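You operate a simulated robot arm through the tools that you are given. There is no shell and no other tool. Be economical: measure what you need, move in short steps, check, and stop when the job is done.

The job below is to be done with a simulated robot arm. You get a single attempt, and the scene is never put back.

JOB
Put the black air box that says "349" from the top of the big pale cover in the teal parts tray and the black air box that says "343" on the top of the tank cart. Press the red stop key three times. Take the blue spark plug on the top of the engine bench and put it away on the middle shelf of the tank cart. Take the green ignition coil and put it on the middle shelf of the grey rack. Close the right drawer of the engine bench. Turn the knob of the coil tester to MEDIUM. Push the left drawer of the engine bench shut. Any order will do. Set down upright: black air box, green ignition coil.
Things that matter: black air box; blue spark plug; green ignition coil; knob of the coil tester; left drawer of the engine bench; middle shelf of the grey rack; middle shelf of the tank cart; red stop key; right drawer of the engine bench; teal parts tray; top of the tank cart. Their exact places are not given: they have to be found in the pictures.

The check looks at the end state, three seconds after you hand in, the way a careful person would. Anything else that was tipped, shoved, dropped, spilled or broken makes it a failure. A push-on lid holds only when it is set on centred and level and pressed home; a screw cap is set on level and turned clockwise until tight.

ROBOT AND FRAMES
A 7-joint arm with a two-finger parallel gripper on a trunk, on a base that drives. Base frame: it is fixed to the floor where the robot stands at the start and does not move with it; the origin is under the middle of the robot, x ahead of it, y to its left, z up. Readings come in m, rad, newtons and seconds.
With the tool pointing down near the work surface it reaches from about 0.26 to 0.58 m from the robot's upright axis, wherever it stands. Its first joint turns from -2.897 to 2.897 rad. Places, roughly: black air box [0.75, 0.25, 0.75]; blue spark plug (3x3x7 cm) [5.4, -5, 0.9]; green ignition coil (8x4x4 cm) [5.4, -5.1, 0.9]; knob of the coil tester [8.2, -4.8, 0.9]; left drawer of the engine bench [6.7, -4.6, 0.7]; middle shelf of the grey rack [0.7, -6.1, 1]; middle shelf of the tank cart [3.4, -3.6, 0.4]; red stop key [-0.9, 2.3, 0.9]; right drawer of the engine bench [6.2, -4.6, 0.7]; teal parts tray (24x18x6 cm) [0.7, 0.2, 0.8]; top of the tank cart [3.4, -3.6, 0.8]. Payload 3.4 kg.
The TCP is the grasp point between the finger pads, 0.03 m short of the fingertips. In the tool frame z runs along the fingers and y along their closing line. Largest opening 0.094 m; finger width 0.028, thickness 0.01; the body of the gripper, 0.05 by 0.096 m, starts 0.055 m behind the TCP.
Orientation is that of the tool frame in the base frame, as a unit quaternion [w, x, y, z]. With the fingers straight down and closing along the base's y, the tool's x points along the base's -x, its y along +y and its z along -z.

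CONTROLS
- The arm moves only by the tool drive_tool. Its argument "targets" is a list that holds one entry, the list of rows, each a list of 7 numbers: the turn, a rotation vector about the tool's x, y, z in units of 8 degrees (1.0 is 8 degrees), then the shift along the tool's x, y, z in units of 30 mm (1.0 is 30 mm), then the opening, from 0 (shut) to 1 (fully open). In form: [[[rx, ry, rz, dx, dy, dz, jaw], ...]]. A call has 1 to 12 rows; each row shifts and turns the commanded pose from where the row before left it, along the tool's axes as they then stand. A call with a number of a shift or a turn outside -1 to 1 is refused whole. Each row takes 0.2 s and may step no farther than 0.05 m and 0.15 rad from the row before; otherwise, or with a gripper value out of range, the whole call is refused. Where a pose cannot be reached the arm comes as near as it can. A force on the tool above 40 N (or 10 N above the force at the start of the call, whichever is more), or a blocked arm, ends the call early, and 0.2 s more pass. Each finger travels about 0.072 m/s and halts on what it meets, pressing with about 25 N; the grip force reading is that of the motor and also rises with nothing between the fingers. The clock runs only during rows and for 0.2 s after the last one: add rows that do not move to give the fingers time. It gives the time, the measured TCP pose, the force on the tool (base axes), the opening and the grip force at its end, in the units of the frame above (readings bear some noise), with the torque about the TCP (base axes, N m) and any sound that the robot's microphone picked up, and new pictures: "views" is both (left out), scene, wrist or none.
- Cameras (640 x 400 px; columns grow to the right, rows downward): "scene" is now at [0.0099, 0.1647, 1.5946]; the picture's right is [0.20, -0.98, 0.00], its down [-0.80, -0.16, -0.57] and it looks along [0.56, 0.11, -0.82] (base axes); focal length 283 px, centre (320, 200). "wrist" rides on the gripper at [0.076, 0.014, -0.102] in the tool frame; the picture's right is [-0.18, 0.98, 0.00], its down [-0.75, -0.14, -0.64] and it looks along [-0.63, -0.12, 0.77] (tool axes); focal length 243 px, centre (320, 200).
- move_column(by): slides the trunk up (or, below 0, down) by that many m; the arm and the scene camera ride with it, the base frame stays. It gives what a move gives, with no picture.
- drive_base(legs): drives the robot by 1 to 6 legs, each [ahead, left, turn to the left] in m, m and rad, along the robot's own axes; the way and the turn of a leg run together, so that a leg with both is an arc; at most 1.5 m and 3.142 rad a leg. The arm and the cameras ride along, it lands a little off, and it stops where it bumps. It gives what a move gives, and a new picture of the scene camera.
- pan_tilt(pan, tilt): turns the head with the scene camera to pan (to the left, within 2.705 rad either way) and tilt (down, from -0.506 to 1.204), counted from straight ahead of the robot. It gives what a move gives, and a new picture of the scene camera.
- measure_at(camera, pixels): for up to 12 pixels [column, row] of the newest picture of that camera ("zoom" is the newest enlarged one), the place [x, y, z] in the base frame of the surface seen there, good to about 0.002 m. The clock stands still meanwhile.
- zoom(camera, box): a new picture of the part [left, top, right, bottom] of that camera's present view, enlarged. The clock stands still meanwhile.
- close_job(): hands the job in; it is judged then, once.

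Go step by step. Measure first, check grasps and placings, and put right what went wrong. The budget is 124 turns and 260 pictures, counting those below and the enlarged ones. Unless the task says otherwise, let go and move clear before handing in, and close with one line.

The tools are called after ">>>" as name(argument=value, ...) on one line, values as JSON. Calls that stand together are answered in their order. drive_tool: Moves the arm, as the interface text tells. Its arguments: {"type":"object","properties":{"targets":{"type":"array","items":{"type":"array","items":{"type":"array","items":{"type":"number"}}}},"views":{"type":"string","enum":["both","scene","wrist","none"]}},"required":["targets"]} The other tools are called the same way: move_column (by) slides the trunk up or down; drive_base (legs) drives the base; pan_tilt (pan, tilt) turns the head that bears the scene camera; measure_at (camera, pixels) gives the place of the surface under pixels of a picture; zoom (camera, box) takes an enlarged picture of a part of a camera's view; close_job () hands the job in.

At the start:

```text
clock: 0.0
eef_pos: [0.3158, 0.138, 1.1093]
orientation: [0.0, 0.0, 1.0, 0.0]
force: [0.3, 0.5, 0.6]
torque: [0.01, 0.0, -0.04]
width: 0.0939
finger_force: 0.1
trunk travel left (down, up): [-0.275, 0.111]
robot x, y, heading: [-0.0028, 0.0029, -0.002]
head pan, tilt: [0.201, 0.963]
```

scene: 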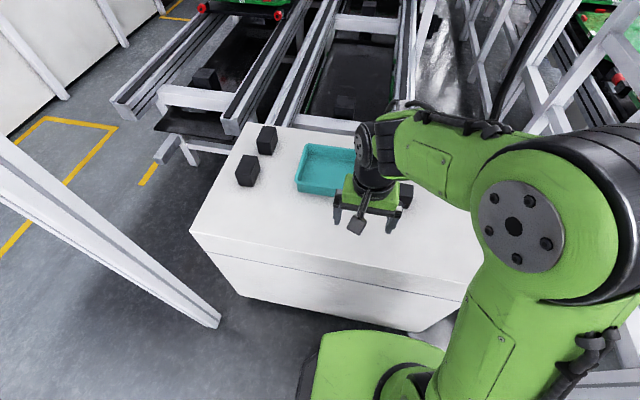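
wrist: 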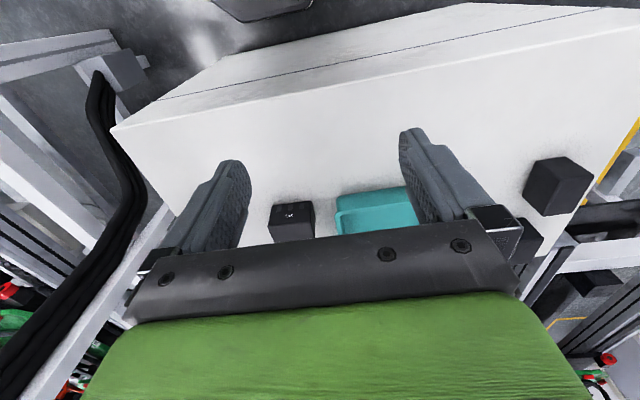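

The scene shows black boxes at (267,140), (248,170) and near (405,195), and the teal tray at (325,168). I'll zoom to read the labels and measure them.

>>> zoom(camera="scene", box=[220, 110, 320, 200])

>>> zoom(camera="wrist", box=[240, 140, 620, 280])

>>> measure_at(camera="scene", pixels=[[268, 133], [249, 162], [248, 180], [267, 150], [325, 165], [299, 187], [305, 145], [352, 150], [300, 230], [405, 190]])

>>> measure_at(camera="wrist", pixels=[[292, 215], [292, 235], [558, 175], [527, 235], [370, 215], [565, 200]])

```text
4.44 times, centred on (270, 155) of scene
```

zoom: 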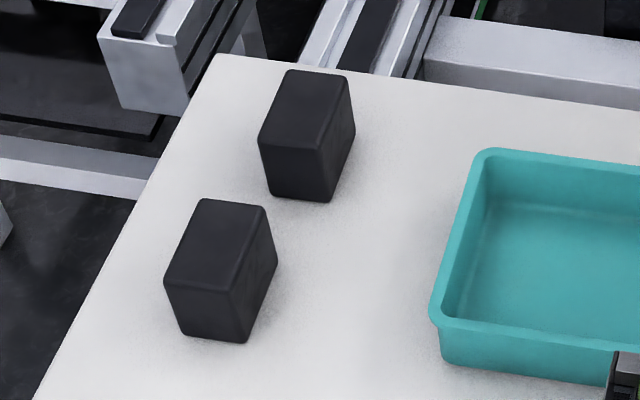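

```text
1.68 times, centred on (430, 210) of wrist
```

zoom: 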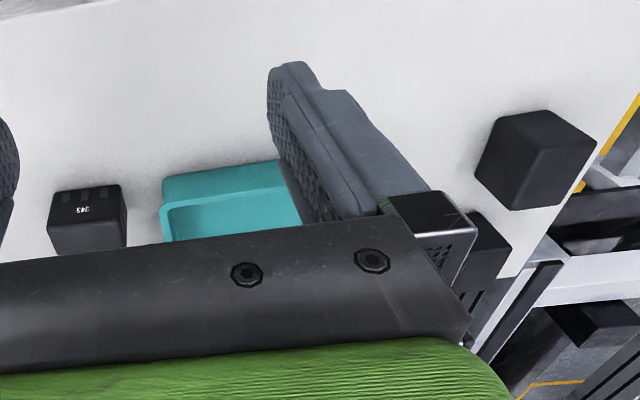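

```text
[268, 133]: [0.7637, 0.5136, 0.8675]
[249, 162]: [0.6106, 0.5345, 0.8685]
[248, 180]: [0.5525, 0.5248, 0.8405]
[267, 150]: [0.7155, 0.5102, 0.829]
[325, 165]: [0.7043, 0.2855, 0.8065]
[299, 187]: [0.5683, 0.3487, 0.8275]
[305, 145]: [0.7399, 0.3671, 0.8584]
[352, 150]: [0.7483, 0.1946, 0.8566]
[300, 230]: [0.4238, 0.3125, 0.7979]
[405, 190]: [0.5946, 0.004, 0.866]
```

```text
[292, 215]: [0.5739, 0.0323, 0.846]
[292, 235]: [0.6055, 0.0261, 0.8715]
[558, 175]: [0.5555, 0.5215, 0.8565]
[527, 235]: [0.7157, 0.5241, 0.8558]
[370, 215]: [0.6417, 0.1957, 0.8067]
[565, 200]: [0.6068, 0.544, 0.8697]
```

The box at wrist (292,220) carries a label, and the other two show blank faces. I'll zoom in closer.

>>> zoom(camera="wrist", box=[265, 195, 321, 230])

>>> zoom(camera="wrist", box=[500, 140, 620, 215])

>>> pan_tilt(pan=0.1, tilt=0.6)

```text
11.43 times, centred on (293, 212) of wrist
```

zoom: 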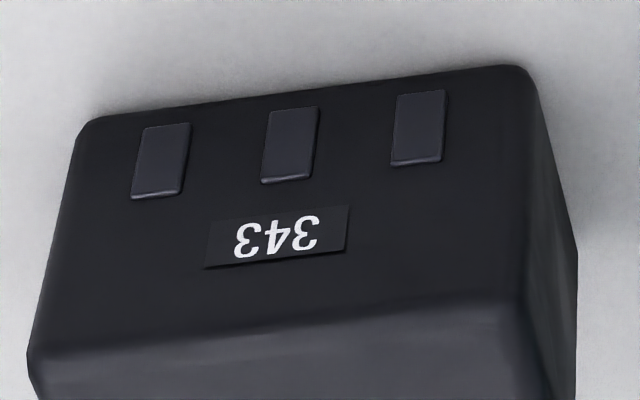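

```text
5.33 times, centred on (560, 178) of wrist
```

zoom: 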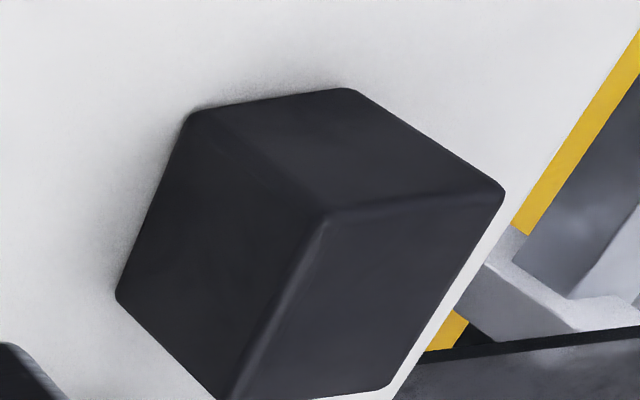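

```text
clock: 0.8
eef_pos: [0.317, 0.1384, 1.1079]
orientation: [0.0, 0.0, 1.0, 0.0]
force: [-0.5, 0.7, -0.8]
torque: [0.02, 0.0, 0.01]
width: 0.0937
finger_force: 0.1
trunk travel left (down, up): [-0.275, 0.111]
robot x, y, heading: [-0.0017, 0.0008, -0.001]
head pan, tilt: [0.099, 0.6]
```

scene: 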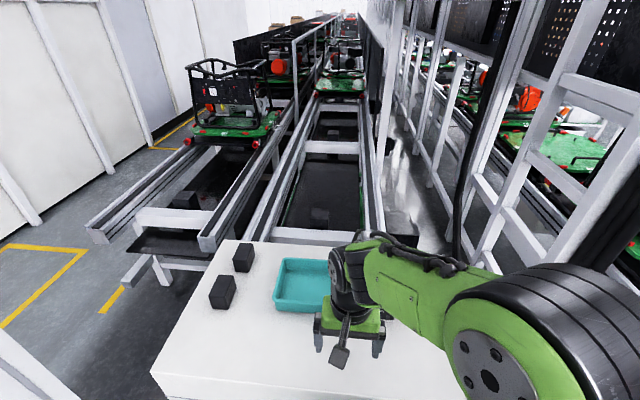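

Label "343" is the right box near (0.605,0.02). The labels on the other two face away, so I need to get round them; I'll measure free space on the left first.

>>> pan_tilt(pan=0.9, tilt=0.9)

>>> pan_tilt(pan=1.9, tilt=0.5)

>>> pan_tilt(pan=-1.2, tilt=0.5)

>>> pan_tilt(pan=-2.5, tilt=0.4)

```text
clock: 2.0
eef_pos: [0.3171, 0.1387, 1.1079]
orientation: [0.0, 0.0, 1.0, -0.001]
force: [-0.5, 0.6, -0.5]
torque: [-0.02, -0.02, 0.0]
width: 0.0941
finger_force: 0.0
trunk travel left (down, up): [-0.275, 0.111]
robot x, y, heading: [-0.0001, -0.0002, 0.006]
head pan, tilt: [0.901, 0.901]
```

scene: 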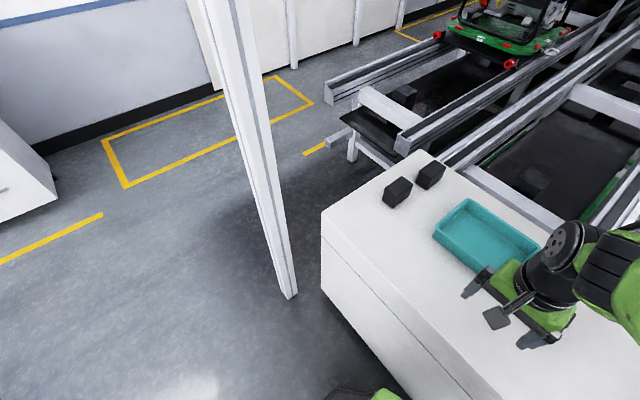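

```text
clock: 3.2
eef_pos: [0.3166, 0.1386, 1.1083]
orientation: [0.001, 0.0, 1.0, 0.0]
force: [-1.0, 0.0, -0.2]
torque: [0.01, -0.04, 0.01]
width: 0.094
finger_force: 0.1
trunk travel left (down, up): [-0.275, 0.111]
robot x, y, heading: [-0.0003, -0.0031, 0.005]
head pan, tilt: [1.901, 0.499]
```

scene: 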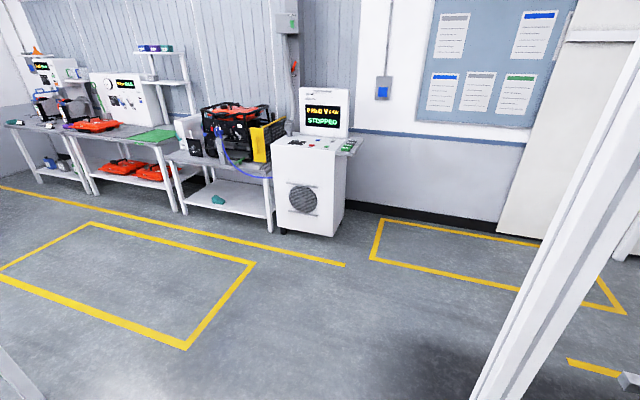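

```text
clock: 5.9
eef_pos: [0.3164, 0.1374, 1.1087]
orientation: [0.0, 0.0, 1.0, 0.0]
force: [1.2, 0.4, 0.0]
torque: [0.02, -0.03, -0.04]
width: 0.094
finger_force: 0.0
trunk travel left (down, up): [-0.275, 0.111]
robot x, y, heading: [-0.0003, 0.0011, 0.0]
head pan, tilt: [-1.201, 0.499]
```

scene: 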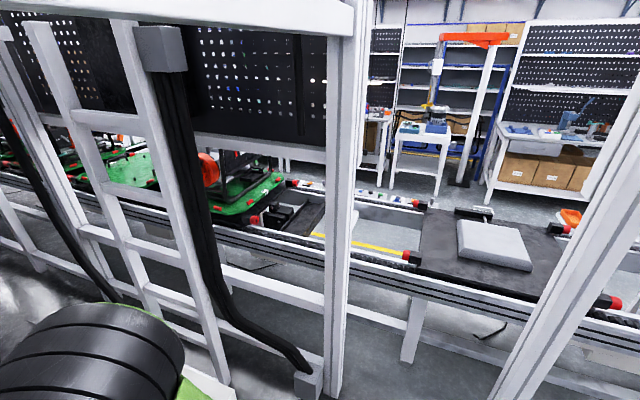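

```text
clock: 7.4
eef_pos: [0.318, 0.1375, 1.1083]
orientation: [0.0, 0.0, 1.0, 0.0]
force: [0.8, 0.1, 0.4]
torque: [0.0, 0.04, 0.03]
width: 0.0939
finger_force: 0.1
trunk travel left (down, up): [-0.275, 0.111]
robot x, y, heading: [-0.0037, 0.0015, 0.003]
head pan, tilt: [-2.499, 0.4]
```

scene: 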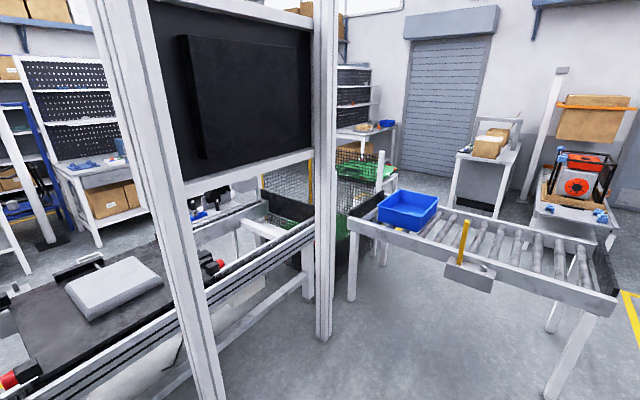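

Known surroundings now: console with STOPPED at left-rear, post at left, conveyor on the right. I'll measure floor obstacles in these same views.

>>> pan_tilt(pan=0.9, tilt=0.9)

>>> measure_at(camera="scene", pixels=[[288, 297], [284, 285], [322, 215], [405, 395], [325, 285], [420, 155], [639, 272], [350, 155], [400, 185], [428, 168], [340, 390], [370, 115]])

>>> pan_tilt(pan=1.9, tilt=0.5)

>>> measure_at(camera="scene", pixels=[[275, 230], [337, 232], [342, 147], [325, 148], [310, 143], [318, 110], [185, 210], [270, 225], [298, 142]])

>>> zoom(camera="scene", box=[260, 80, 370, 240])

>>> pan_tilt(pan=-2.5, tilt=0.4)

>>> measure_at(camera="scene", pixels=[[325, 335], [352, 300], [548, 395], [385, 275], [190, 399], [310, 275], [290, 310], [605, 300], [560, 325], [465, 280], [75, 380], [60, 245]])

>>> pan_tilt(pan=-1.2, tilt=0.5)

>>> measure_at(camera="scene", pixels=[[335, 395], [225, 375], [410, 355], [150, 315], [40, 270], [510, 385], [500, 245], [310, 210], [400, 165], [460, 185], [430, 145], [550, 300]])

```text
clock: 10.2
eef_pos: [0.3176, 0.1383, 1.1089]
orientation: [0.0, 0.0, 1.0, 0.0]
force: [0.1, -0.2, -0.2]
torque: [-0.01, -0.01, -0.02]
width: 0.094
finger_force: 0.1
trunk travel left (down, up): [-0.275, 0.111]
robot x, y, heading: [-0.0017, -0.0018, -0.006]
head pan, tilt: [0.901, 0.901]
```

scene: 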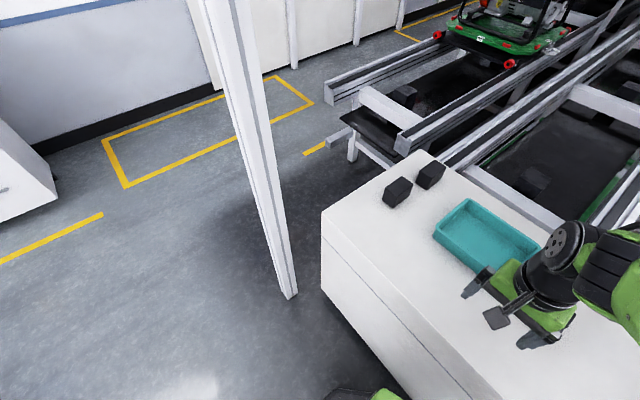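

```text
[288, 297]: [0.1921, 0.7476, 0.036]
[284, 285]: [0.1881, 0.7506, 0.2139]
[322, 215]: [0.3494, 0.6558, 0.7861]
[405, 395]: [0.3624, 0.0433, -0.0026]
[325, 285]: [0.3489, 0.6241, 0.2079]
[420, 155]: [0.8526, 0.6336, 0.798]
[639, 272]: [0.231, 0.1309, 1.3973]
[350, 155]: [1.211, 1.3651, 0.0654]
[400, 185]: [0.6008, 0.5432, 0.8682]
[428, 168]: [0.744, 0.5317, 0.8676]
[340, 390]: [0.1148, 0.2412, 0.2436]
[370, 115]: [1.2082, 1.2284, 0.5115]
```

```text
clock: 11.5
eef_pos: [0.3156, 0.1384, 1.1079]
orientation: [0.0, 0.0, 1.0, -0.001]
force: [-0.1, -1.6, 0.2]
torque: [-0.02, 0.02, 0.01]
width: 0.0944
finger_force: 0.0
trunk travel left (down, up): [-0.275, 0.111]
robot x, y, heading: [-0.0013, 0.0027, 0.001]
head pan, tilt: [1.901, 0.499]
```

scene: 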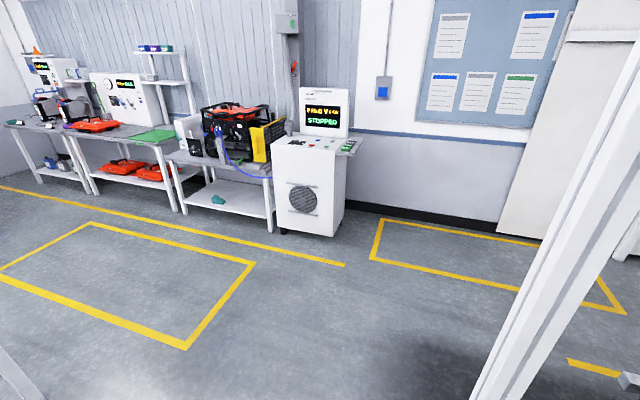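

```text
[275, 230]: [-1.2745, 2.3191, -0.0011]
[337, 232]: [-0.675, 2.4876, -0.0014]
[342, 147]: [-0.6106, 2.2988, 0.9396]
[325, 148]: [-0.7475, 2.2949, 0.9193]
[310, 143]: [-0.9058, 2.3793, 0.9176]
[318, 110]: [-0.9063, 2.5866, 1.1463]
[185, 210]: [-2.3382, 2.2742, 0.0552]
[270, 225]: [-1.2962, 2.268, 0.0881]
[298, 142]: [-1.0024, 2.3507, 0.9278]
```

```text
2.50 times, centred on (315, 160) of scene
```

zoom: 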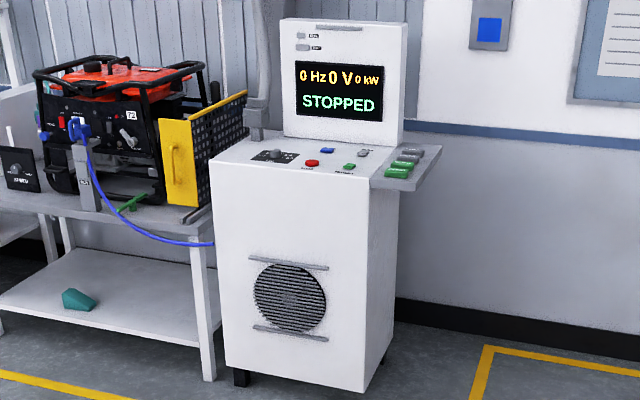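

```text
clock: 15.1
eef_pos: [0.3161, 0.1374, 1.1082]
orientation: [0.0, 0.0, 1.0, 0.0]
force: [0.3, 0.8, -0.6]
torque: [0.01, 0.0, -0.01]
width: 0.094
finger_force: 0.1
trunk travel left (down, up): [-0.275, 0.111]
robot x, y, heading: [-0.001, 0.0031, 0.003]
head pan, tilt: [-2.499, 0.4]
```

scene: 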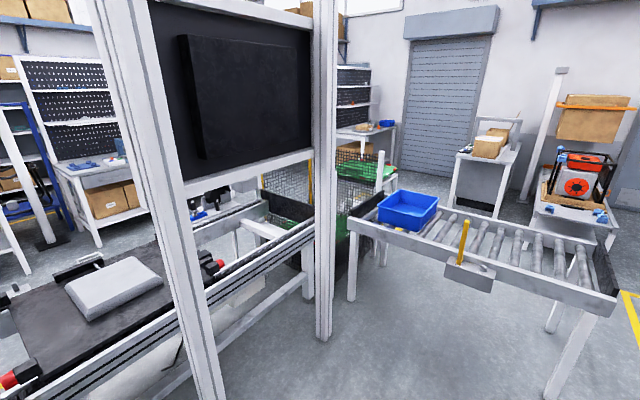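

```text
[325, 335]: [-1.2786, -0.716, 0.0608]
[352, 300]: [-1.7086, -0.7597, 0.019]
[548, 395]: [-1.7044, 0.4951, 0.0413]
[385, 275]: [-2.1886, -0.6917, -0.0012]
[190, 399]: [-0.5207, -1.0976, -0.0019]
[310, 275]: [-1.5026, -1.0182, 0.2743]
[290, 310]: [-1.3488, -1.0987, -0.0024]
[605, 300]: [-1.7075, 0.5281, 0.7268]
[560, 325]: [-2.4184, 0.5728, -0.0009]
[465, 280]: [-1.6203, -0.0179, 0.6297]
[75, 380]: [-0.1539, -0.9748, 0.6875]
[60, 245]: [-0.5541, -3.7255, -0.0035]
```

```text
clock: 16.5
eef_pos: [0.3168, 0.1373, 1.1084]
orientation: [0.0, 0.0, 1.0, 0.001]
force: [-0.3, -0.1, -0.2]
torque: [0.03, -0.02, -0.01]
width: 0.0942
finger_force: 0.2
trunk travel left (down, up): [-0.275, 0.111]
robot x, y, heading: [0.0012, 0.0035, -0.002]
head pan, tilt: [-1.201, 0.499]
```

scene: 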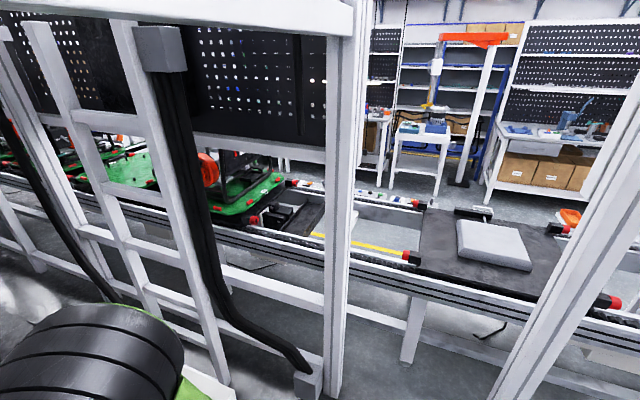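

```text
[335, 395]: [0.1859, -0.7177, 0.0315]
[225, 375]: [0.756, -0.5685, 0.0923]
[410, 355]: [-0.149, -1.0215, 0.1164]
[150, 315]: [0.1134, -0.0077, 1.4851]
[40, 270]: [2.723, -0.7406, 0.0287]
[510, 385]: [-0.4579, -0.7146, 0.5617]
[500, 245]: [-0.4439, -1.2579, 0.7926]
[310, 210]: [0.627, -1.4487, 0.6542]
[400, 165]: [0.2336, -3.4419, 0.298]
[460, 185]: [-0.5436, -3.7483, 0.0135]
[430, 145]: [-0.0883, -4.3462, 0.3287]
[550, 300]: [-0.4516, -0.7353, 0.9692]
```

The post base is at (0.19,0.75) and the cover's left side is free. I'll drive round to the cover's left side to see and reach the two unlabelled boxes.

>>> drive_base(legs=[[-0.4, 0, 0], [0, 1.4, 0], [1.03, 0, 0], [0, 0, -1.571], [0.3, 0, 0]])

>>> pan_tilt(pan=0.0, tilt=0.8)

```text
clock: 36.0
eef_pos: [0.7134, 0.7928, 1.1072]
orientation: [0.0, 0.712, 0.702, 0.0]
force: [0.5, 0.3, 0.2]
torque: [0.03, 0.0, 0.02]
width: 0.0941
finger_force: 0.1
trunk travel left (down, up): [-0.275, 0.111]
robot x, y, heading: [0.5793, 1.111, -1.588]
head pan, tilt: [-1.201, 0.499]
```

scene: 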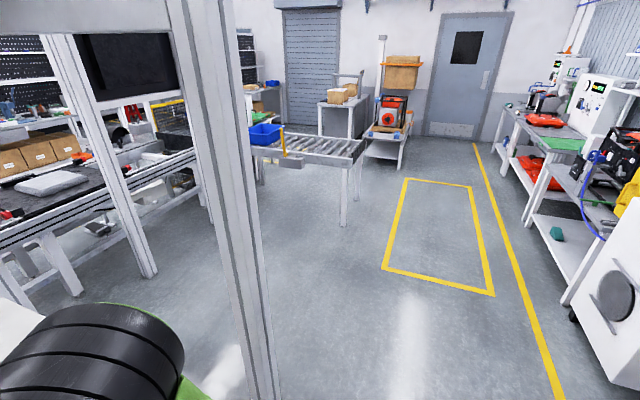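

```text
clock: 37.4
eef_pos: [0.7146, 0.7942, 1.1078]
orientation: [0.001, 0.712, 0.702, -0.001]
force: [-0.2, -0.3, 0.3]
torque: [0.01, 0.02, 0.02]
width: 0.094
finger_force: 0.1
trunk travel left (down, up): [-0.275, 0.111]
robot x, y, heading: [0.5806, 1.1132, -1.588]
head pan, tilt: [0.0, 0.799]
```

scene: 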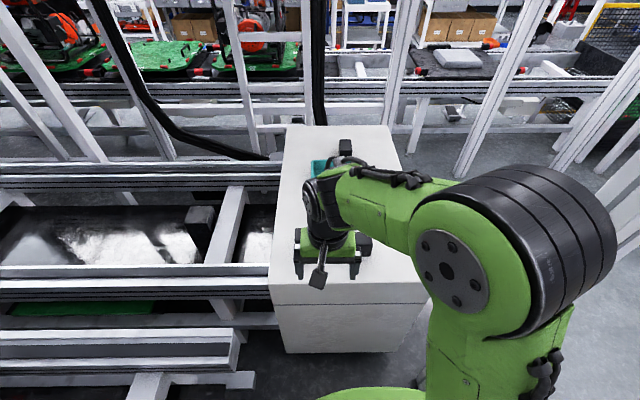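

The gripper blocks the boxes in the scene view, so I'll take a wrist picture with a still row.

>>> drive_tool(targets=[[[0, 0, 0, 0, 0, 0, 1]]], views="wrist")

```text
clock: 37.8
eef_pos: [0.714, 0.7946, 1.1083]
orientation: [-0.001, 0.712, 0.702, 0.0]
force: [-0.2, 0.3, 0.3]
torque: [-0.01, 0.02, 0.03]
width: 0.094
finger_force: 0.1
trunk travel left (down, up): [-0.275, 0.111]
robot x, y, heading: [0.5799, 1.1171, -1.582]
head pan, tilt: [0.0, 0.799]
```

wrist: 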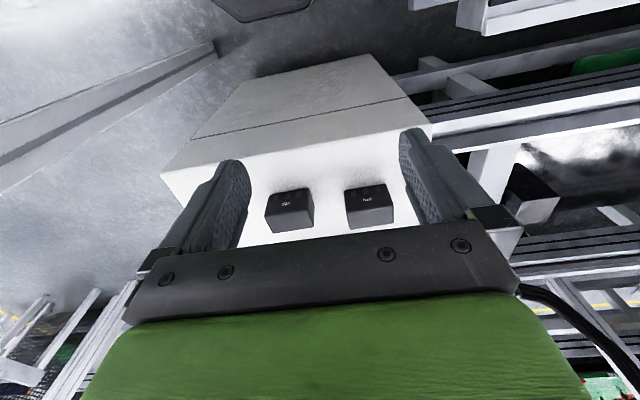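

Both labels face this way at (287,204) and (368,198). Zooming to read them and measuring.

>>> zoom(camera="wrist", box=[255, 180, 415, 240])

>>> measure_at(camera="wrist", pixels=[[270, 214], [310, 209], [269, 232], [313, 229], [348, 208], [388, 204], [347, 226], [392, 223], [287, 203], [368, 197]])

>>> zoom(camera="wrist", box=[270, 190, 310, 215])

>>> zoom(camera="wrist", box=[348, 185, 388, 210])

```text
4.00 times, centred on (335, 210) of wrist
```

zoom: 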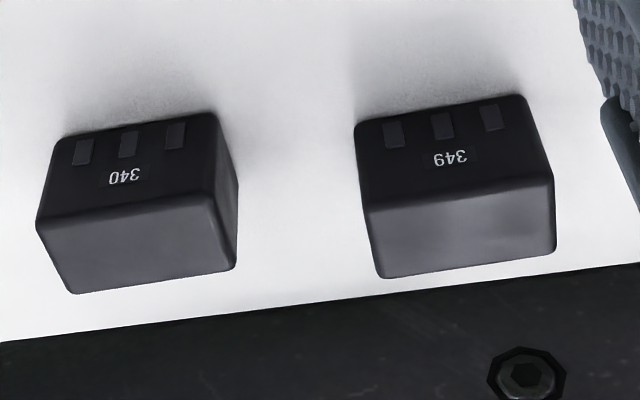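

```text
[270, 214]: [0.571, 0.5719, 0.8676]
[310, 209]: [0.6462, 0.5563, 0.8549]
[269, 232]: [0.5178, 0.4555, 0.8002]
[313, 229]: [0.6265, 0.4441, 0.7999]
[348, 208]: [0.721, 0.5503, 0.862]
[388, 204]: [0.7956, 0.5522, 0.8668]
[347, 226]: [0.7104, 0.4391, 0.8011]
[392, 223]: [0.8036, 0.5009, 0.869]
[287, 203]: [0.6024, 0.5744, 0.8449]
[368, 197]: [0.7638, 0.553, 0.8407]
```

```text
16.00 times, centred on (290, 202) of wrist
```

zoom: 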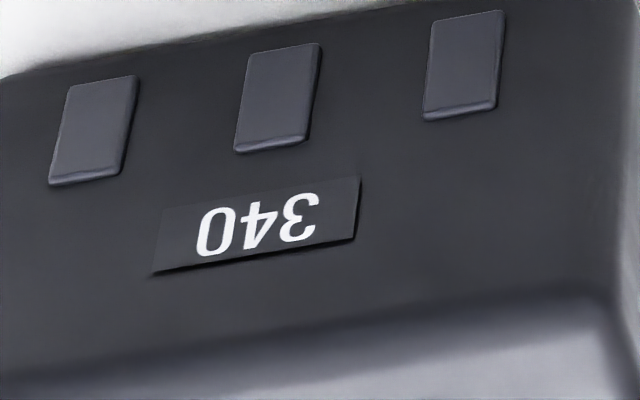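

```text
16.00 times, centred on (368, 198) of wrist
```

zoom: 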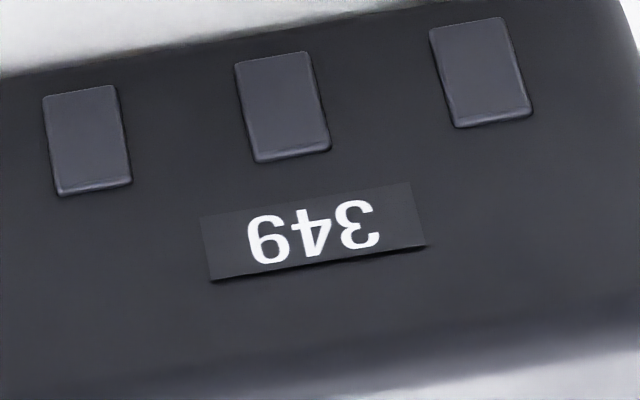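

The right one at (368,198) is 349; the left one is 340 and stays put. I'll move closer and measure its top face accurately.

>>> drive_base(legs=[[0.08, 0.1, 0.012]])

>>> drive_tool(targets=[[[0, 0, 0, 0, 0, 0, 1]]], views="wrist")

```text
clock: 39.0
eef_pos: [0.816, 0.7154, 1.1077]
orientation: [-0.001, 0.708, 0.706, -0.002]
force: [1.2, -0.5, 0.0]
torque: [-0.02, 0.0, 0.03]
width: 0.0941
finger_force: 0.0
trunk travel left (down, up): [-0.275, 0.111]
robot x, y, heading: [0.6769, 1.0334, -1.577]
head pan, tilt: [0.0, 0.799]
```

scene: 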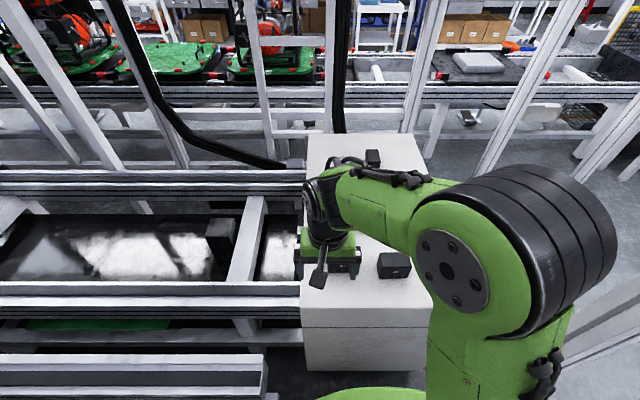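

```text
clock: 39.4
eef_pos: [0.8144, 0.7161, 1.1085]
orientation: [0.0, 0.708, 0.706, 0.001]
force: [0.4, 0.7, -0.2]
torque: [-0.02, 0.01, 0.02]
width: 0.094
finger_force: 0.1
trunk travel left (down, up): [-0.275, 0.111]
robot x, y, heading: [0.6814, 1.0309, -1.573]
head pan, tilt: [0.0, 0.799]
```

wrist: 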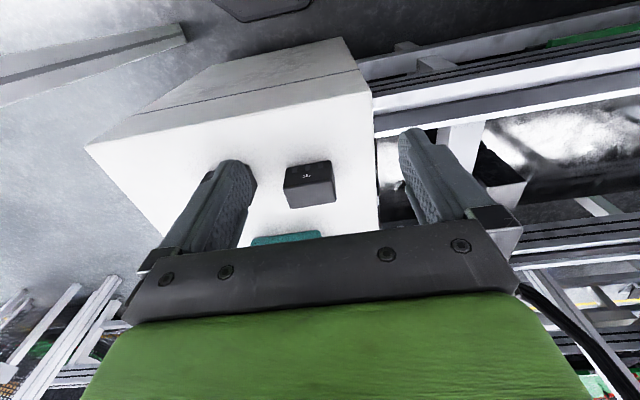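

>>> zoom(camera="wrist", box=[270, 150, 350, 220])

>>> measure_at(camera="wrist", pixels=[[287, 186], [331, 180], [291, 207], [335, 201], [284, 168], [331, 162], [265, 242], [310, 234]])

```text
5.71 times, centred on (310, 185) of wrist
```

zoom: 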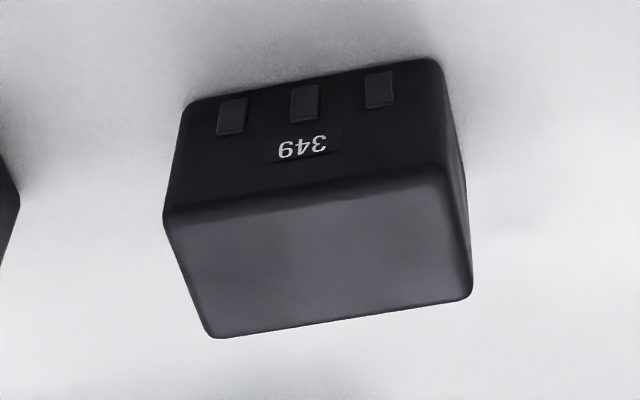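

```text
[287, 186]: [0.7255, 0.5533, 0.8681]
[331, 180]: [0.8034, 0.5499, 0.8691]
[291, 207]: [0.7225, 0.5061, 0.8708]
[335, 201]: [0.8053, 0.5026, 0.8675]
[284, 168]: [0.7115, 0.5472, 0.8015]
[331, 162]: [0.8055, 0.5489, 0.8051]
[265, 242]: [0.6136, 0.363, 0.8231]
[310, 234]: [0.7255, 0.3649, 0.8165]
```

349's top is centred near (0.764,0.528), 0.083 × 0.05, yawed about -2.5°. I'll move above it and turn the tool to close across its short side.

>>> drive_tool(targets=[[[0, 0, 0, -0.896, -0.24, 0, 1], [0, 0, 0, -0.896, -0.24, 0, 1], [0, 0, 0, -0.896, -0.24, 0, 1], [0, 0, 0, -0.896, -0.24, 0, 1], [0, 0, 0, -0.896, -0.24, 0, 1], [0, 0, 0, -0.896, -0.24, 0, 1], [0, 0, 0, -0.896, -0.24, 0, 1], [0, 0, -0.914, 0, 0, 0, 1], [0, 0, -0.914, 0, 0, 0, 1], [0, 0, -0.914, 0, 0, 0, 1], [0, 0, -0.914, 0, 0, 0, 1], [0, 0, -0.914, 0, 0, 0, 1]]], views="none")

>>> drive_tool(targets=[[[0, 0, -0.914, 0, 0, 0, 1], [0, 0, -0.914, 0, 0, 0, 1], [0, 0, -0.914, 0, 0, 0, 1], [0, 0, -0.914, 0, 0, 0, 1], [0, 0, -0.914, 0, 0, 0, 1], [0, 0, -0.914, 0, 0, 0, 1], [0, 0, -0.914, 0, 0, 0, 1], [0, 0, 0, 0, 0, 0, 1]]], views="wrist")

```text
clock: 42.0
eef_pos: [0.7655, 0.5287, 1.1087]
orientation: [0.0, 0.45, 0.893, 0.0]
force: [-0.4, -0.1, 0.7]
torque: [0.01, -0.01, -0.01]
width: 0.094
finger_force: 0.1
trunk travel left (down, up): [-0.275, 0.111]
robot x, y, heading: [0.6754, 1.0319, -1.573]
head pan, tilt: [0.0, 0.799]
```

```text
clock: 43.8
eef_pos: [0.7651, 0.528, 1.1084]
orientation: [0.0, 0.02, 1.0, 0.0]
force: [-0.1, -0.6, 0.1]
torque: [0.01, 0.0, -0.02]
width: 0.0939
finger_force: 0.1
trunk travel left (down, up): [-0.275, 0.111]
robot x, y, heading: [0.6788, 1.0352, -1.572]
head pan, tilt: [0.0, 0.799]
```

wrist: 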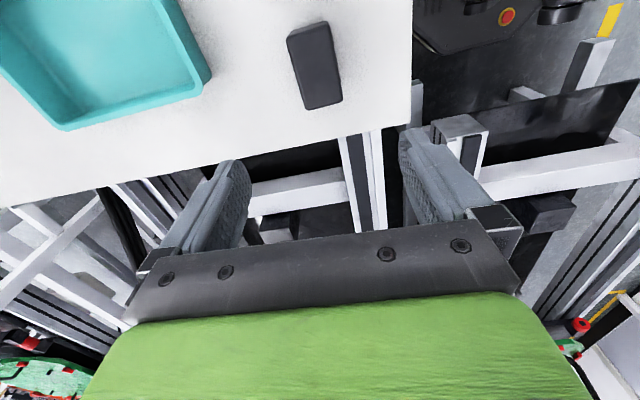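

The tool is turned; checking whether the box at (315,65) is the 340 or the 349.

>>> measure_at(camera="wrist", pixels=[[315, 60], [295, 28], [325, 25], [308, 107], [340, 102], [70, 128], [205, 85]])

```text
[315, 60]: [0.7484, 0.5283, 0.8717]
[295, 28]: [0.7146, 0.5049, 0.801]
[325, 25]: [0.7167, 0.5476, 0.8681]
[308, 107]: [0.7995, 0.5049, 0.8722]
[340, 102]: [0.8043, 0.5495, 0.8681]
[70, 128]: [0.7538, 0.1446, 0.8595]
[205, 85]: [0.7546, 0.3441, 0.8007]
```

That is the 349 and I'm centred on it. Descending and gripping.

>>> drive_tool(targets=[[[0, 0, 0, 0, 0, 0.985, 1], [0, 0, 0, 0, 0, 0.985, 1], [0, 0, 0, 0, 0, 0.985, 1], [0, 0, 0, 0, 0, 0.985, 1], [0, 0, 0, 0, 0, 0.985, 1], [0, 0, 0, 0, 0, 0.985, 1], [0, 0, 0, 0, 0, 0.985, 1], [0, 0, 0, 0, 0, 0.985, 1], [0, 0, 0, 0, 0, 0.985, 1]]], views="wrist")

>>> drive_tool(targets=[[[0, 0, 0, 0, 0, 0, 0], [0, 0, 0, 0, 0, 0, 0], [0, 0, 0, 0, 0, 0, 0], [0, 0, 0, 0, 0, 0, 0], [0, 0, 0, 0, 0, -0.5, 0], [0, 0, 0, 0, 0, -1, 0], [0, 0, 0, 0, 0, -1, 0], [0, 0, 0, 0, 0, -1, 0], [0, 0, 0, 0, 0, -1, 0]]], views="wrist")

```text
clock: 45.8
eef_pos: [0.7634, 0.5276, 0.8414]
orientation: [0.0, 0.021, 1.0, 0.0]
force: [0.3, 0.6, -0.5]
torque: [-0.01, 0.01, -0.03]
width: 0.0941
finger_force: 0.0
trunk travel left (down, up): [-0.275, 0.111]
robot x, y, heading: [0.68, 1.0344, -1.575]
head pan, tilt: [0.0, 0.799]
```

wrist: 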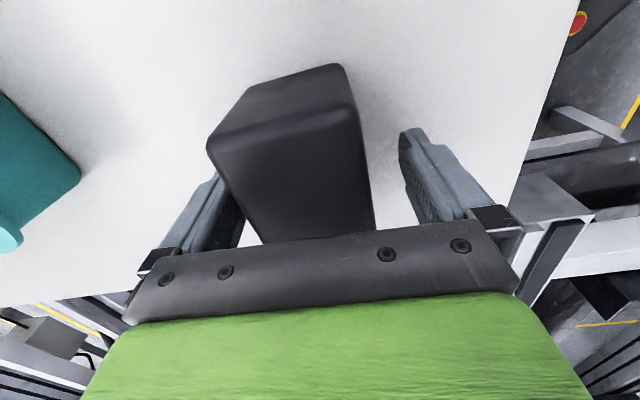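

```text
clock: 47.8
eef_pos: [0.7646, 0.5284, 0.9781]
orientation: [0.0, 0.021, 1.0, 0.0]
force: [-0.1, 0.5, -2.1]
torque: [-0.03, 0.01, 0.01]
width: 0.0603
finger_force: 24.7
trunk travel left (down, up): [-0.275, 0.111]
robot x, y, heading: [0.6762, 1.0321, -1.571]
head pan, tilt: [0.0, 0.799]
```

wrist: 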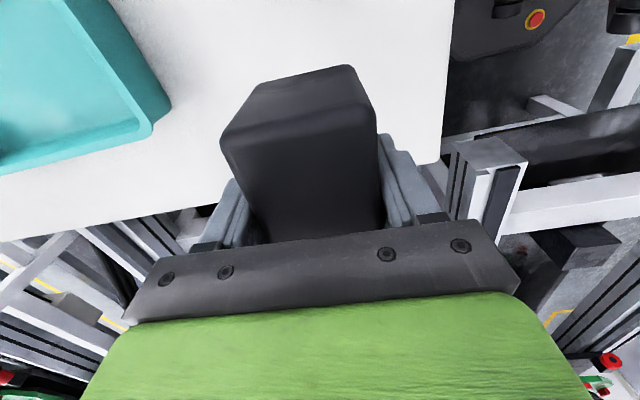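

Gripped (0.060 m wide) and lifted. Testing whether I can reach over the tray from here.

>>> drive_tool(targets=[[[0, 0, 0, 0.41, -0.93, 0, 0], [0, 0, 0, 0.41, -0.93, 0, 0], [0, 0, 0, 0.41, -0.93, 0, 0], [0, 0, 0, 0.41, -0.93, 0, 0], [0, 0, 0, 0.41, -0.93, 0, 0], [0, 0, 0, 0.41, -0.93, 0, 0], [0, 0, 0, 0.41, -0.93, 0, 0], [0, 0, 0, 0.41, -0.93, 0, 0]]], views="both")

```text
clock: 49.6
eef_pos: [0.7066, 0.4321, 0.9763]
orientation: [0.0, 0.021, 1.0, -0.001]
force: [0.8, 0.6, -1.6]
torque: [-0.02, 0.01, 0.01]
width: 0.0601
finger_force: 25.1
out of reach, approached as far as the arm can: row 4, 5, 6, 7, 8
trunk travel left (down, up): [-0.275, 0.111]
robot x, y, heading: [0.6804, 1.031, -1.573]
head pan, tilt: [0.0, 0.799]
```

scene: 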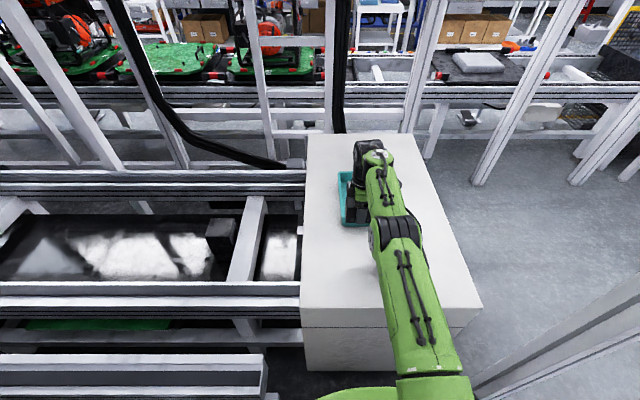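
wrist: 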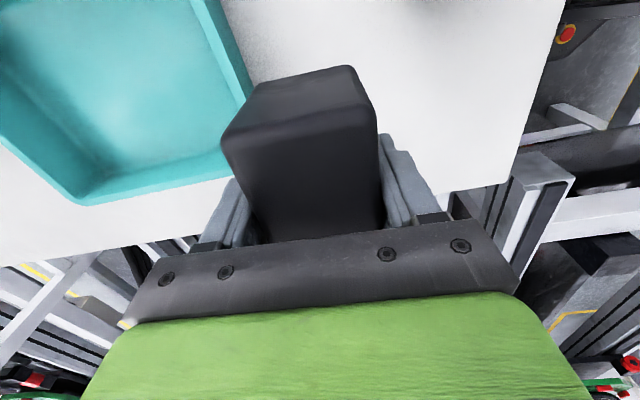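

Out of reach at this trunk height since the shoulder is high. I'll draw back and raise the tool, then lower the trunk to gain reach.

>>> drive_tool(targets=[[[0, 0, 0, 0, 0.6, -1, 0], [0, 0, 0, 0, 0.6, -1, 0], [0, 0, 0, 0, 0.6, -1, 0], [0, 0, 0, 0, 0.6, -1, 0], [0, 0, 0, 0, 0.6, -1, 0], [0, 0, 0, 0, 0.6, -1, 0], [0, 0, 0, 0, 0.6, -1, 0], [0, 0, 0, 0, 0.6, -1, 0]]], views="none")

>>> move_column(by=-0.22)

```text
clock: 51.4
eef_pos: [0.7156, 0.5791, 1.2167]
orientation: [0.0, 0.02, 1.0, -0.001]
force: [0.2, 0.1, -1.3]
torque: [-0.04, 0.02, 0.0]
width: 0.06
finger_force: 24.8
trunk travel left (down, up): [-0.275, 0.111]
robot x, y, heading: [0.6792, 1.0321, -1.575]
head pan, tilt: [0.0, 0.799]
```

```text
clock: 53.8
eef_pos: [0.7149, 0.577, 0.9961]
orientation: [0.0, 0.021, 1.0, 0.0]
force: [0.1, -0.5, -2.0]
torque: [0.03, 0.01, 0.0]
width: 0.0601
finger_force: 25.4
trunk travel left (down, up): [-0.055, 0.331]
robot x, y, heading: [0.6782, 1.0351, -1.57]
head pan, tilt: [0.0, 0.799]
```

>>> drive_tool(targets=[[[0, 0, 0, 0.145, -0.99, 0, 0], [0, 0, 0, 0.145, -0.99, 0, 0], [0, 0, 0, 0.145, -0.99, 0, 0], [0, 0, 0, 0.145, -0.99, 0, 0], [0, 0, 0, 0.145, -0.99, 0, 0], [0, 0, 0, 0.145, -0.99, 0, 0], [0, 0, 0, 0.145, -0.99, 0, 0], [0, 0, 0, 0.145, -0.99, 0, 0], [0, 0, 0, 0.145, -0.99, 0, 0]]], views="both")

```text
clock: 55.8
eef_pos: [0.6881, 0.4797, 0.9641]
orientation: [0.0, 0.021, 1.0, 0.0]
force: [-0.9, 0.4, -2.7]
torque: [0.01, -0.02, 0.02]
width: 0.0601
finger_force: 24.7
out of reach, approached as far as the arm can: row 3, 4, 5, 6, 7, 8, 9
trunk travel left (down, up): [-0.055, 0.331]
robot x, y, heading: [0.6775, 1.0319, -1.573]
head pan, tilt: [0.0, 0.799]
```

scene: 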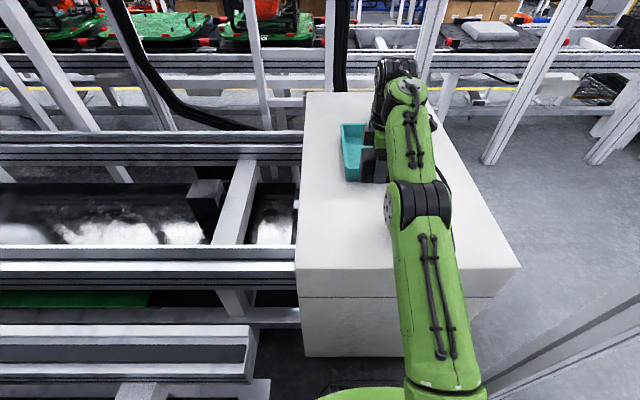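
wrist: 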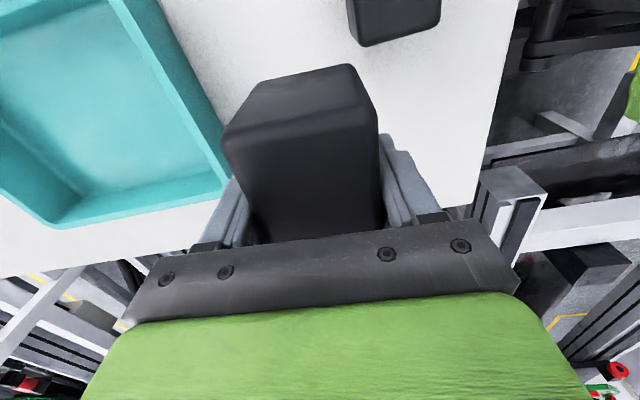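

Lowering made reach worse, so the shoulder is below the wrist: I'll raise the trunk fully instead and retry.

>>> move_column(by=0.33)

>>> drive_tool(targets=[[[0, 0, 0, 0, 0, 1, 0], [0, 0, 0, 0, 0, 1, 0], [0, 0, 0, 0, 0, 1, 0], [0, 0, 0, 0, 0, 1, 0], [0, 0, 0, 0, 0, 1, 0], [0, 0, 0, 0, 0, 1, 0], [0, 0, 0, 0, 0, 1, 0], [0, 0, 0, 0, 0, 1, 0], [0, 0, 0, 0, 0, 1, 0], [0, 0, 0, 0, 0, 1, 0], [0, 0, 0, 0, 0, 0.8, 0]]], views="none")

```text
clock: 59.0
eef_pos: [0.6887, 0.4797, 1.2957]
orientation: [0.0, 0.021, 1.0, 0.0]
force: [-1.1, 0.2, -1.1]
torque: [-0.03, 0.01, -0.03]
width: 0.0602
finger_force: 24.7
trunk travel left (down, up): [-0.385, 0.001]
robot x, y, heading: [0.6763, 1.0325, -1.574]
head pan, tilt: [0.0, 0.799]
```

```text
clock: 61.4
eef_pos: [0.6895, 0.4799, 0.9721]
orientation: [0.0, 0.02, 1.0, 0.0]
force: [0.1, 0.9, -1.5]
torque: [0.01, -0.02, 0.03]
width: 0.0601
finger_force: 25.0
trunk travel left (down, up): [-0.385, 0.001]
robot x, y, heading: [0.6795, 1.0332, -1.57]
head pan, tilt: [0.0, 0.799]
```

>>> drive_tool(targets=[[[0, 0, 0, 0.1, -0.945, 0, 0], [0, 0, 0, 0.1, -0.945, 0, 0], [0, 0, 0, 0.1, -0.945, 0, 0], [0, 0, 0, 0.1, -0.945, 0, 0], [0, 0, 0, 0.1, -0.945, 0, 0], [0, 0, 0, 0.1, -0.945, 0, 0]]], views="both")

```text
clock: 62.8
eef_pos: [0.673, 0.436, 0.9804]
orientation: [-0.001, 0.021, 1.0, 0.0]
force: [-0.2, 0.0, -1.5]
torque: [-0.01, 0.0, -0.02]
width: 0.06
finger_force: 24.6
out of reach, approached as far as the arm can: row 2, 3, 4, 5, 6
trunk travel left (down, up): [-0.385, 0.001]
robot x, y, heading: [0.6783, 1.0351, -1.572]
head pan, tilt: [0.0, 0.799]
```

scene: 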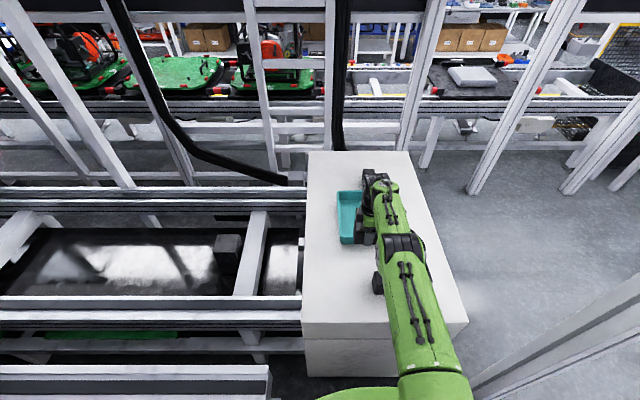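
wrist: 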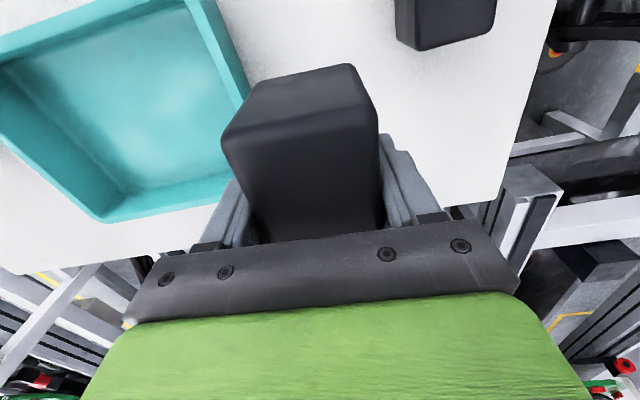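

Reach tops out at 0.60 m, so I'll retract and drive round to the front, with the box held above the cover height.

>>> drive_tool(targets=[[[0, 0, 0, 0, 0.95, -1, 0], [0, 0, 0, 0, 0.95, -1, 0], [0, 0, 0, 0, 0.95, -0.5, 0], [0, 0, 0, 0, 0.95, -0.5, 0], [0, 0, 0, 0, 0.95, -0.5, 0], [0, 0, 0, 0, 0.95, 0, 0], [0, 0, 0, 0, 0.95, 0, 0], [0, 0, 0, 0, 0.95, 0, 0]]], views="none")

>>> drive_base(legs=[[-0.32, 0, 0], [0, 0, 1.573], [-1.08, 0, 0], [0, -1.13, 0], [0.43, 0, 0]])

>>> move_column(by=-0.07)

>>> drive_tool(targets=[[[0, 0, 0, 0, 0, 0, 0]]], views="both")

```text
clock: 64.6
eef_pos: [0.684, 0.6661, 1.0847]
orientation: [0.0, 0.02, 1.0, -0.001]
force: [-0.8, -0.1, -1.4]
torque: [-0.02, -0.04, -0.03]
width: 0.0603
finger_force: 25.0
trunk travel left (down, up): [-0.385, 0.001]
robot x, y, heading: [0.6756, 1.0329, -1.573]
head pan, tilt: [0.0, 0.799]
```

```text
clock: 83.5
eef_pos: [0.3804, 0.2104, 1.0843]
orientation: [0.0, -0.692, 0.722, 0.0]
force: [0.2, 0.5, -1.4]
torque: [-0.01, 0.03, 0.0]
width: 0.0601
finger_force: 25.0
trunk travel left (down, up): [-0.385, 0.001]
robot x, y, heading: [0.0112, 0.205, -0.007]
head pan, tilt: [0.0, 0.799]
```

scene: 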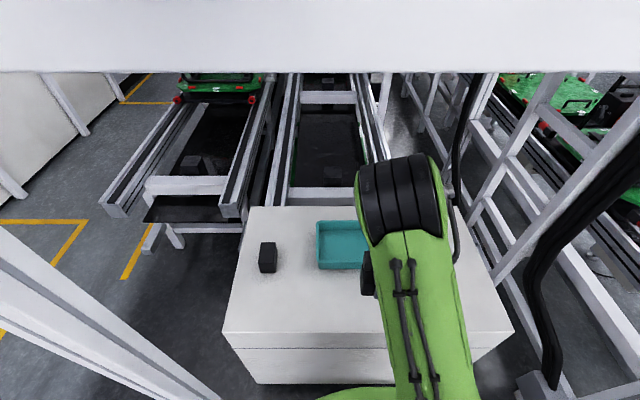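

```text
clock: 84.6
eef_pos: [0.3792, 0.2111, 1.0149]
orientation: [0.0, -0.692, 0.722, 0.0]
force: [0.1, -0.8, -2.2]
torque: [-0.02, 0.0, -0.03]
width: 0.0601
finger_force: 25.2
trunk travel left (down, up): [-0.315, 0.071]
robot x, y, heading: [0.0128, 0.2043, -0.002]
head pan, tilt: [0.0, 0.799]
```

```text
clock: 85.0
eef_pos: [0.3796, 0.2115, 1.0137]
orientation: [0.0, -0.692, 0.722, 0.0]
force: [0.9, -0.2, -1.1]
torque: [0.02, 0.01, -0.04]
width: 0.0601
finger_force: 24.9
trunk travel left (down, up): [-0.315, 0.071]
robot x, y, heading: [0.0128, 0.206, -0.007]
head pan, tilt: [0.0, 0.799]
```

scene: 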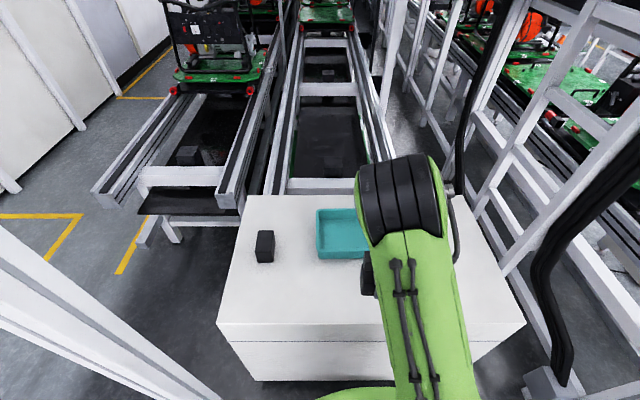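
wrist: 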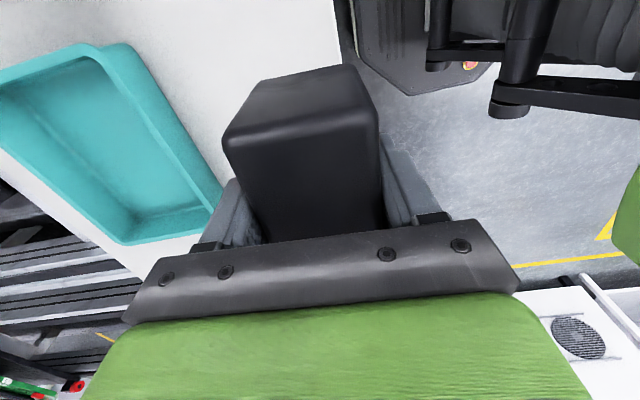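

The tray needs x≈0.64 while I reach about 0.61, so I need to creep closer. I'll check the gap between base and cover front.

>>> pan_tilt(pan=0.3, tilt=1.2)

```text
clock: 85.8
eef_pos: [0.3801, 0.2099, 1.0152]
orientation: [0.0, -0.692, 0.722, 0.0]
force: [0.5, 0.0, -2.0]
torque: [0.01, 0.01, 0.02]
width: 0.06
finger_force: 25.3
trunk travel left (down, up): [-0.315, 0.071]
robot x, y, heading: [0.0098, 0.2046, -0.001]
head pan, tilt: [0.3, 1.201]
```

scene: 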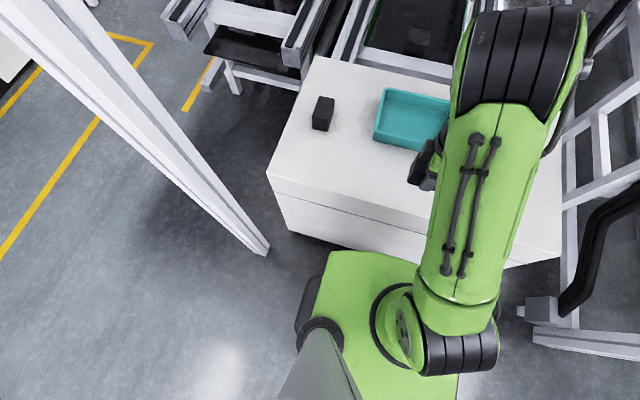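

>>> measure_at(camera="scene", pixels=[[332, 253], [385, 252], [298, 235], [312, 320], [297, 318], [390, 88], [376, 140], [428, 150], [395, 110], [385, 135], [418, 145]])

```text
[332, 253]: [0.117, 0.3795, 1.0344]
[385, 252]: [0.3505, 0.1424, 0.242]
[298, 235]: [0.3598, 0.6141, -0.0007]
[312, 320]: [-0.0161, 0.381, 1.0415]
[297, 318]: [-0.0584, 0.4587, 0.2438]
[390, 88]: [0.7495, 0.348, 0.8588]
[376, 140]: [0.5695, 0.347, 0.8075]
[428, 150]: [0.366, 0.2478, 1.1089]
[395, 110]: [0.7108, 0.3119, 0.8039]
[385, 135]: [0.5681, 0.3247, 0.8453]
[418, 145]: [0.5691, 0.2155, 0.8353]
```

Base platform looks to leave roughly 0.09 m. I'll creep 4 cm ahead and turn the gripper back so it closes along y.

>>> drive_base(legs=[[0.04, 0, 0]])

>>> drive_tool(targets=[[[0, 0, 0.9125, 0, 0, 0, 0], [0, 0, 0.9125, 0, 0, 0, 0], [0, 0, 0.9125, 0, 0, 0, 0], [0, 0, 0.9125, 0, 0, 0, 0], [0, 0, 0.9125, 0, 0, 0, 0], [0, 0, 0.9125, 0, 0, 0, 0], [0, 0, 0.9125, 0, 0, 0, 0], [0, 0, 0.9125, 0, 0, 0, 0], [0, 0, 0.9125, 0, 0, 0, 0], [0, 0, 0.9125, 0, 0, 0, 0], [0, 0, 0.9125, 0, 0, 0, 0], [0, 0, 0.9125, 0, 0, 0, 0]]], views="none")

```text
clock: 86.7
eef_pos: [0.4199, 0.2119, 1.0141]
orientation: [-0.001, -0.692, 0.722, 0.001]
force: [0.2, 0.0, -2.9]
torque: [0.03, 0.05, -0.01]
width: 0.06
finger_force: 25.0
trunk travel left (down, up): [-0.315, 0.071]
robot x, y, heading: [0.0539, 0.2075, -0.0]
head pan, tilt: [0.3, 1.201]
```

scene: 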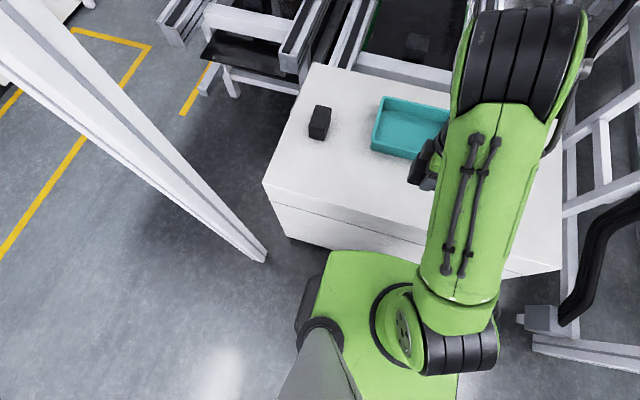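

```text
clock: 89.3
eef_pos: [0.4188, 0.2107, 1.0147]
orientation: [-0.001, 0.001, 1.0, 0.0]
force: [0.1, 0.1, -1.8]
torque: [0.01, 0.01, -0.01]
width: 0.0598
finger_force: 24.7
trunk travel left (down, up): [-0.315, 0.071]
robot x, y, heading: [0.0525, 0.2064, 0.001]
head pan, tilt: [0.3, 1.201]
```

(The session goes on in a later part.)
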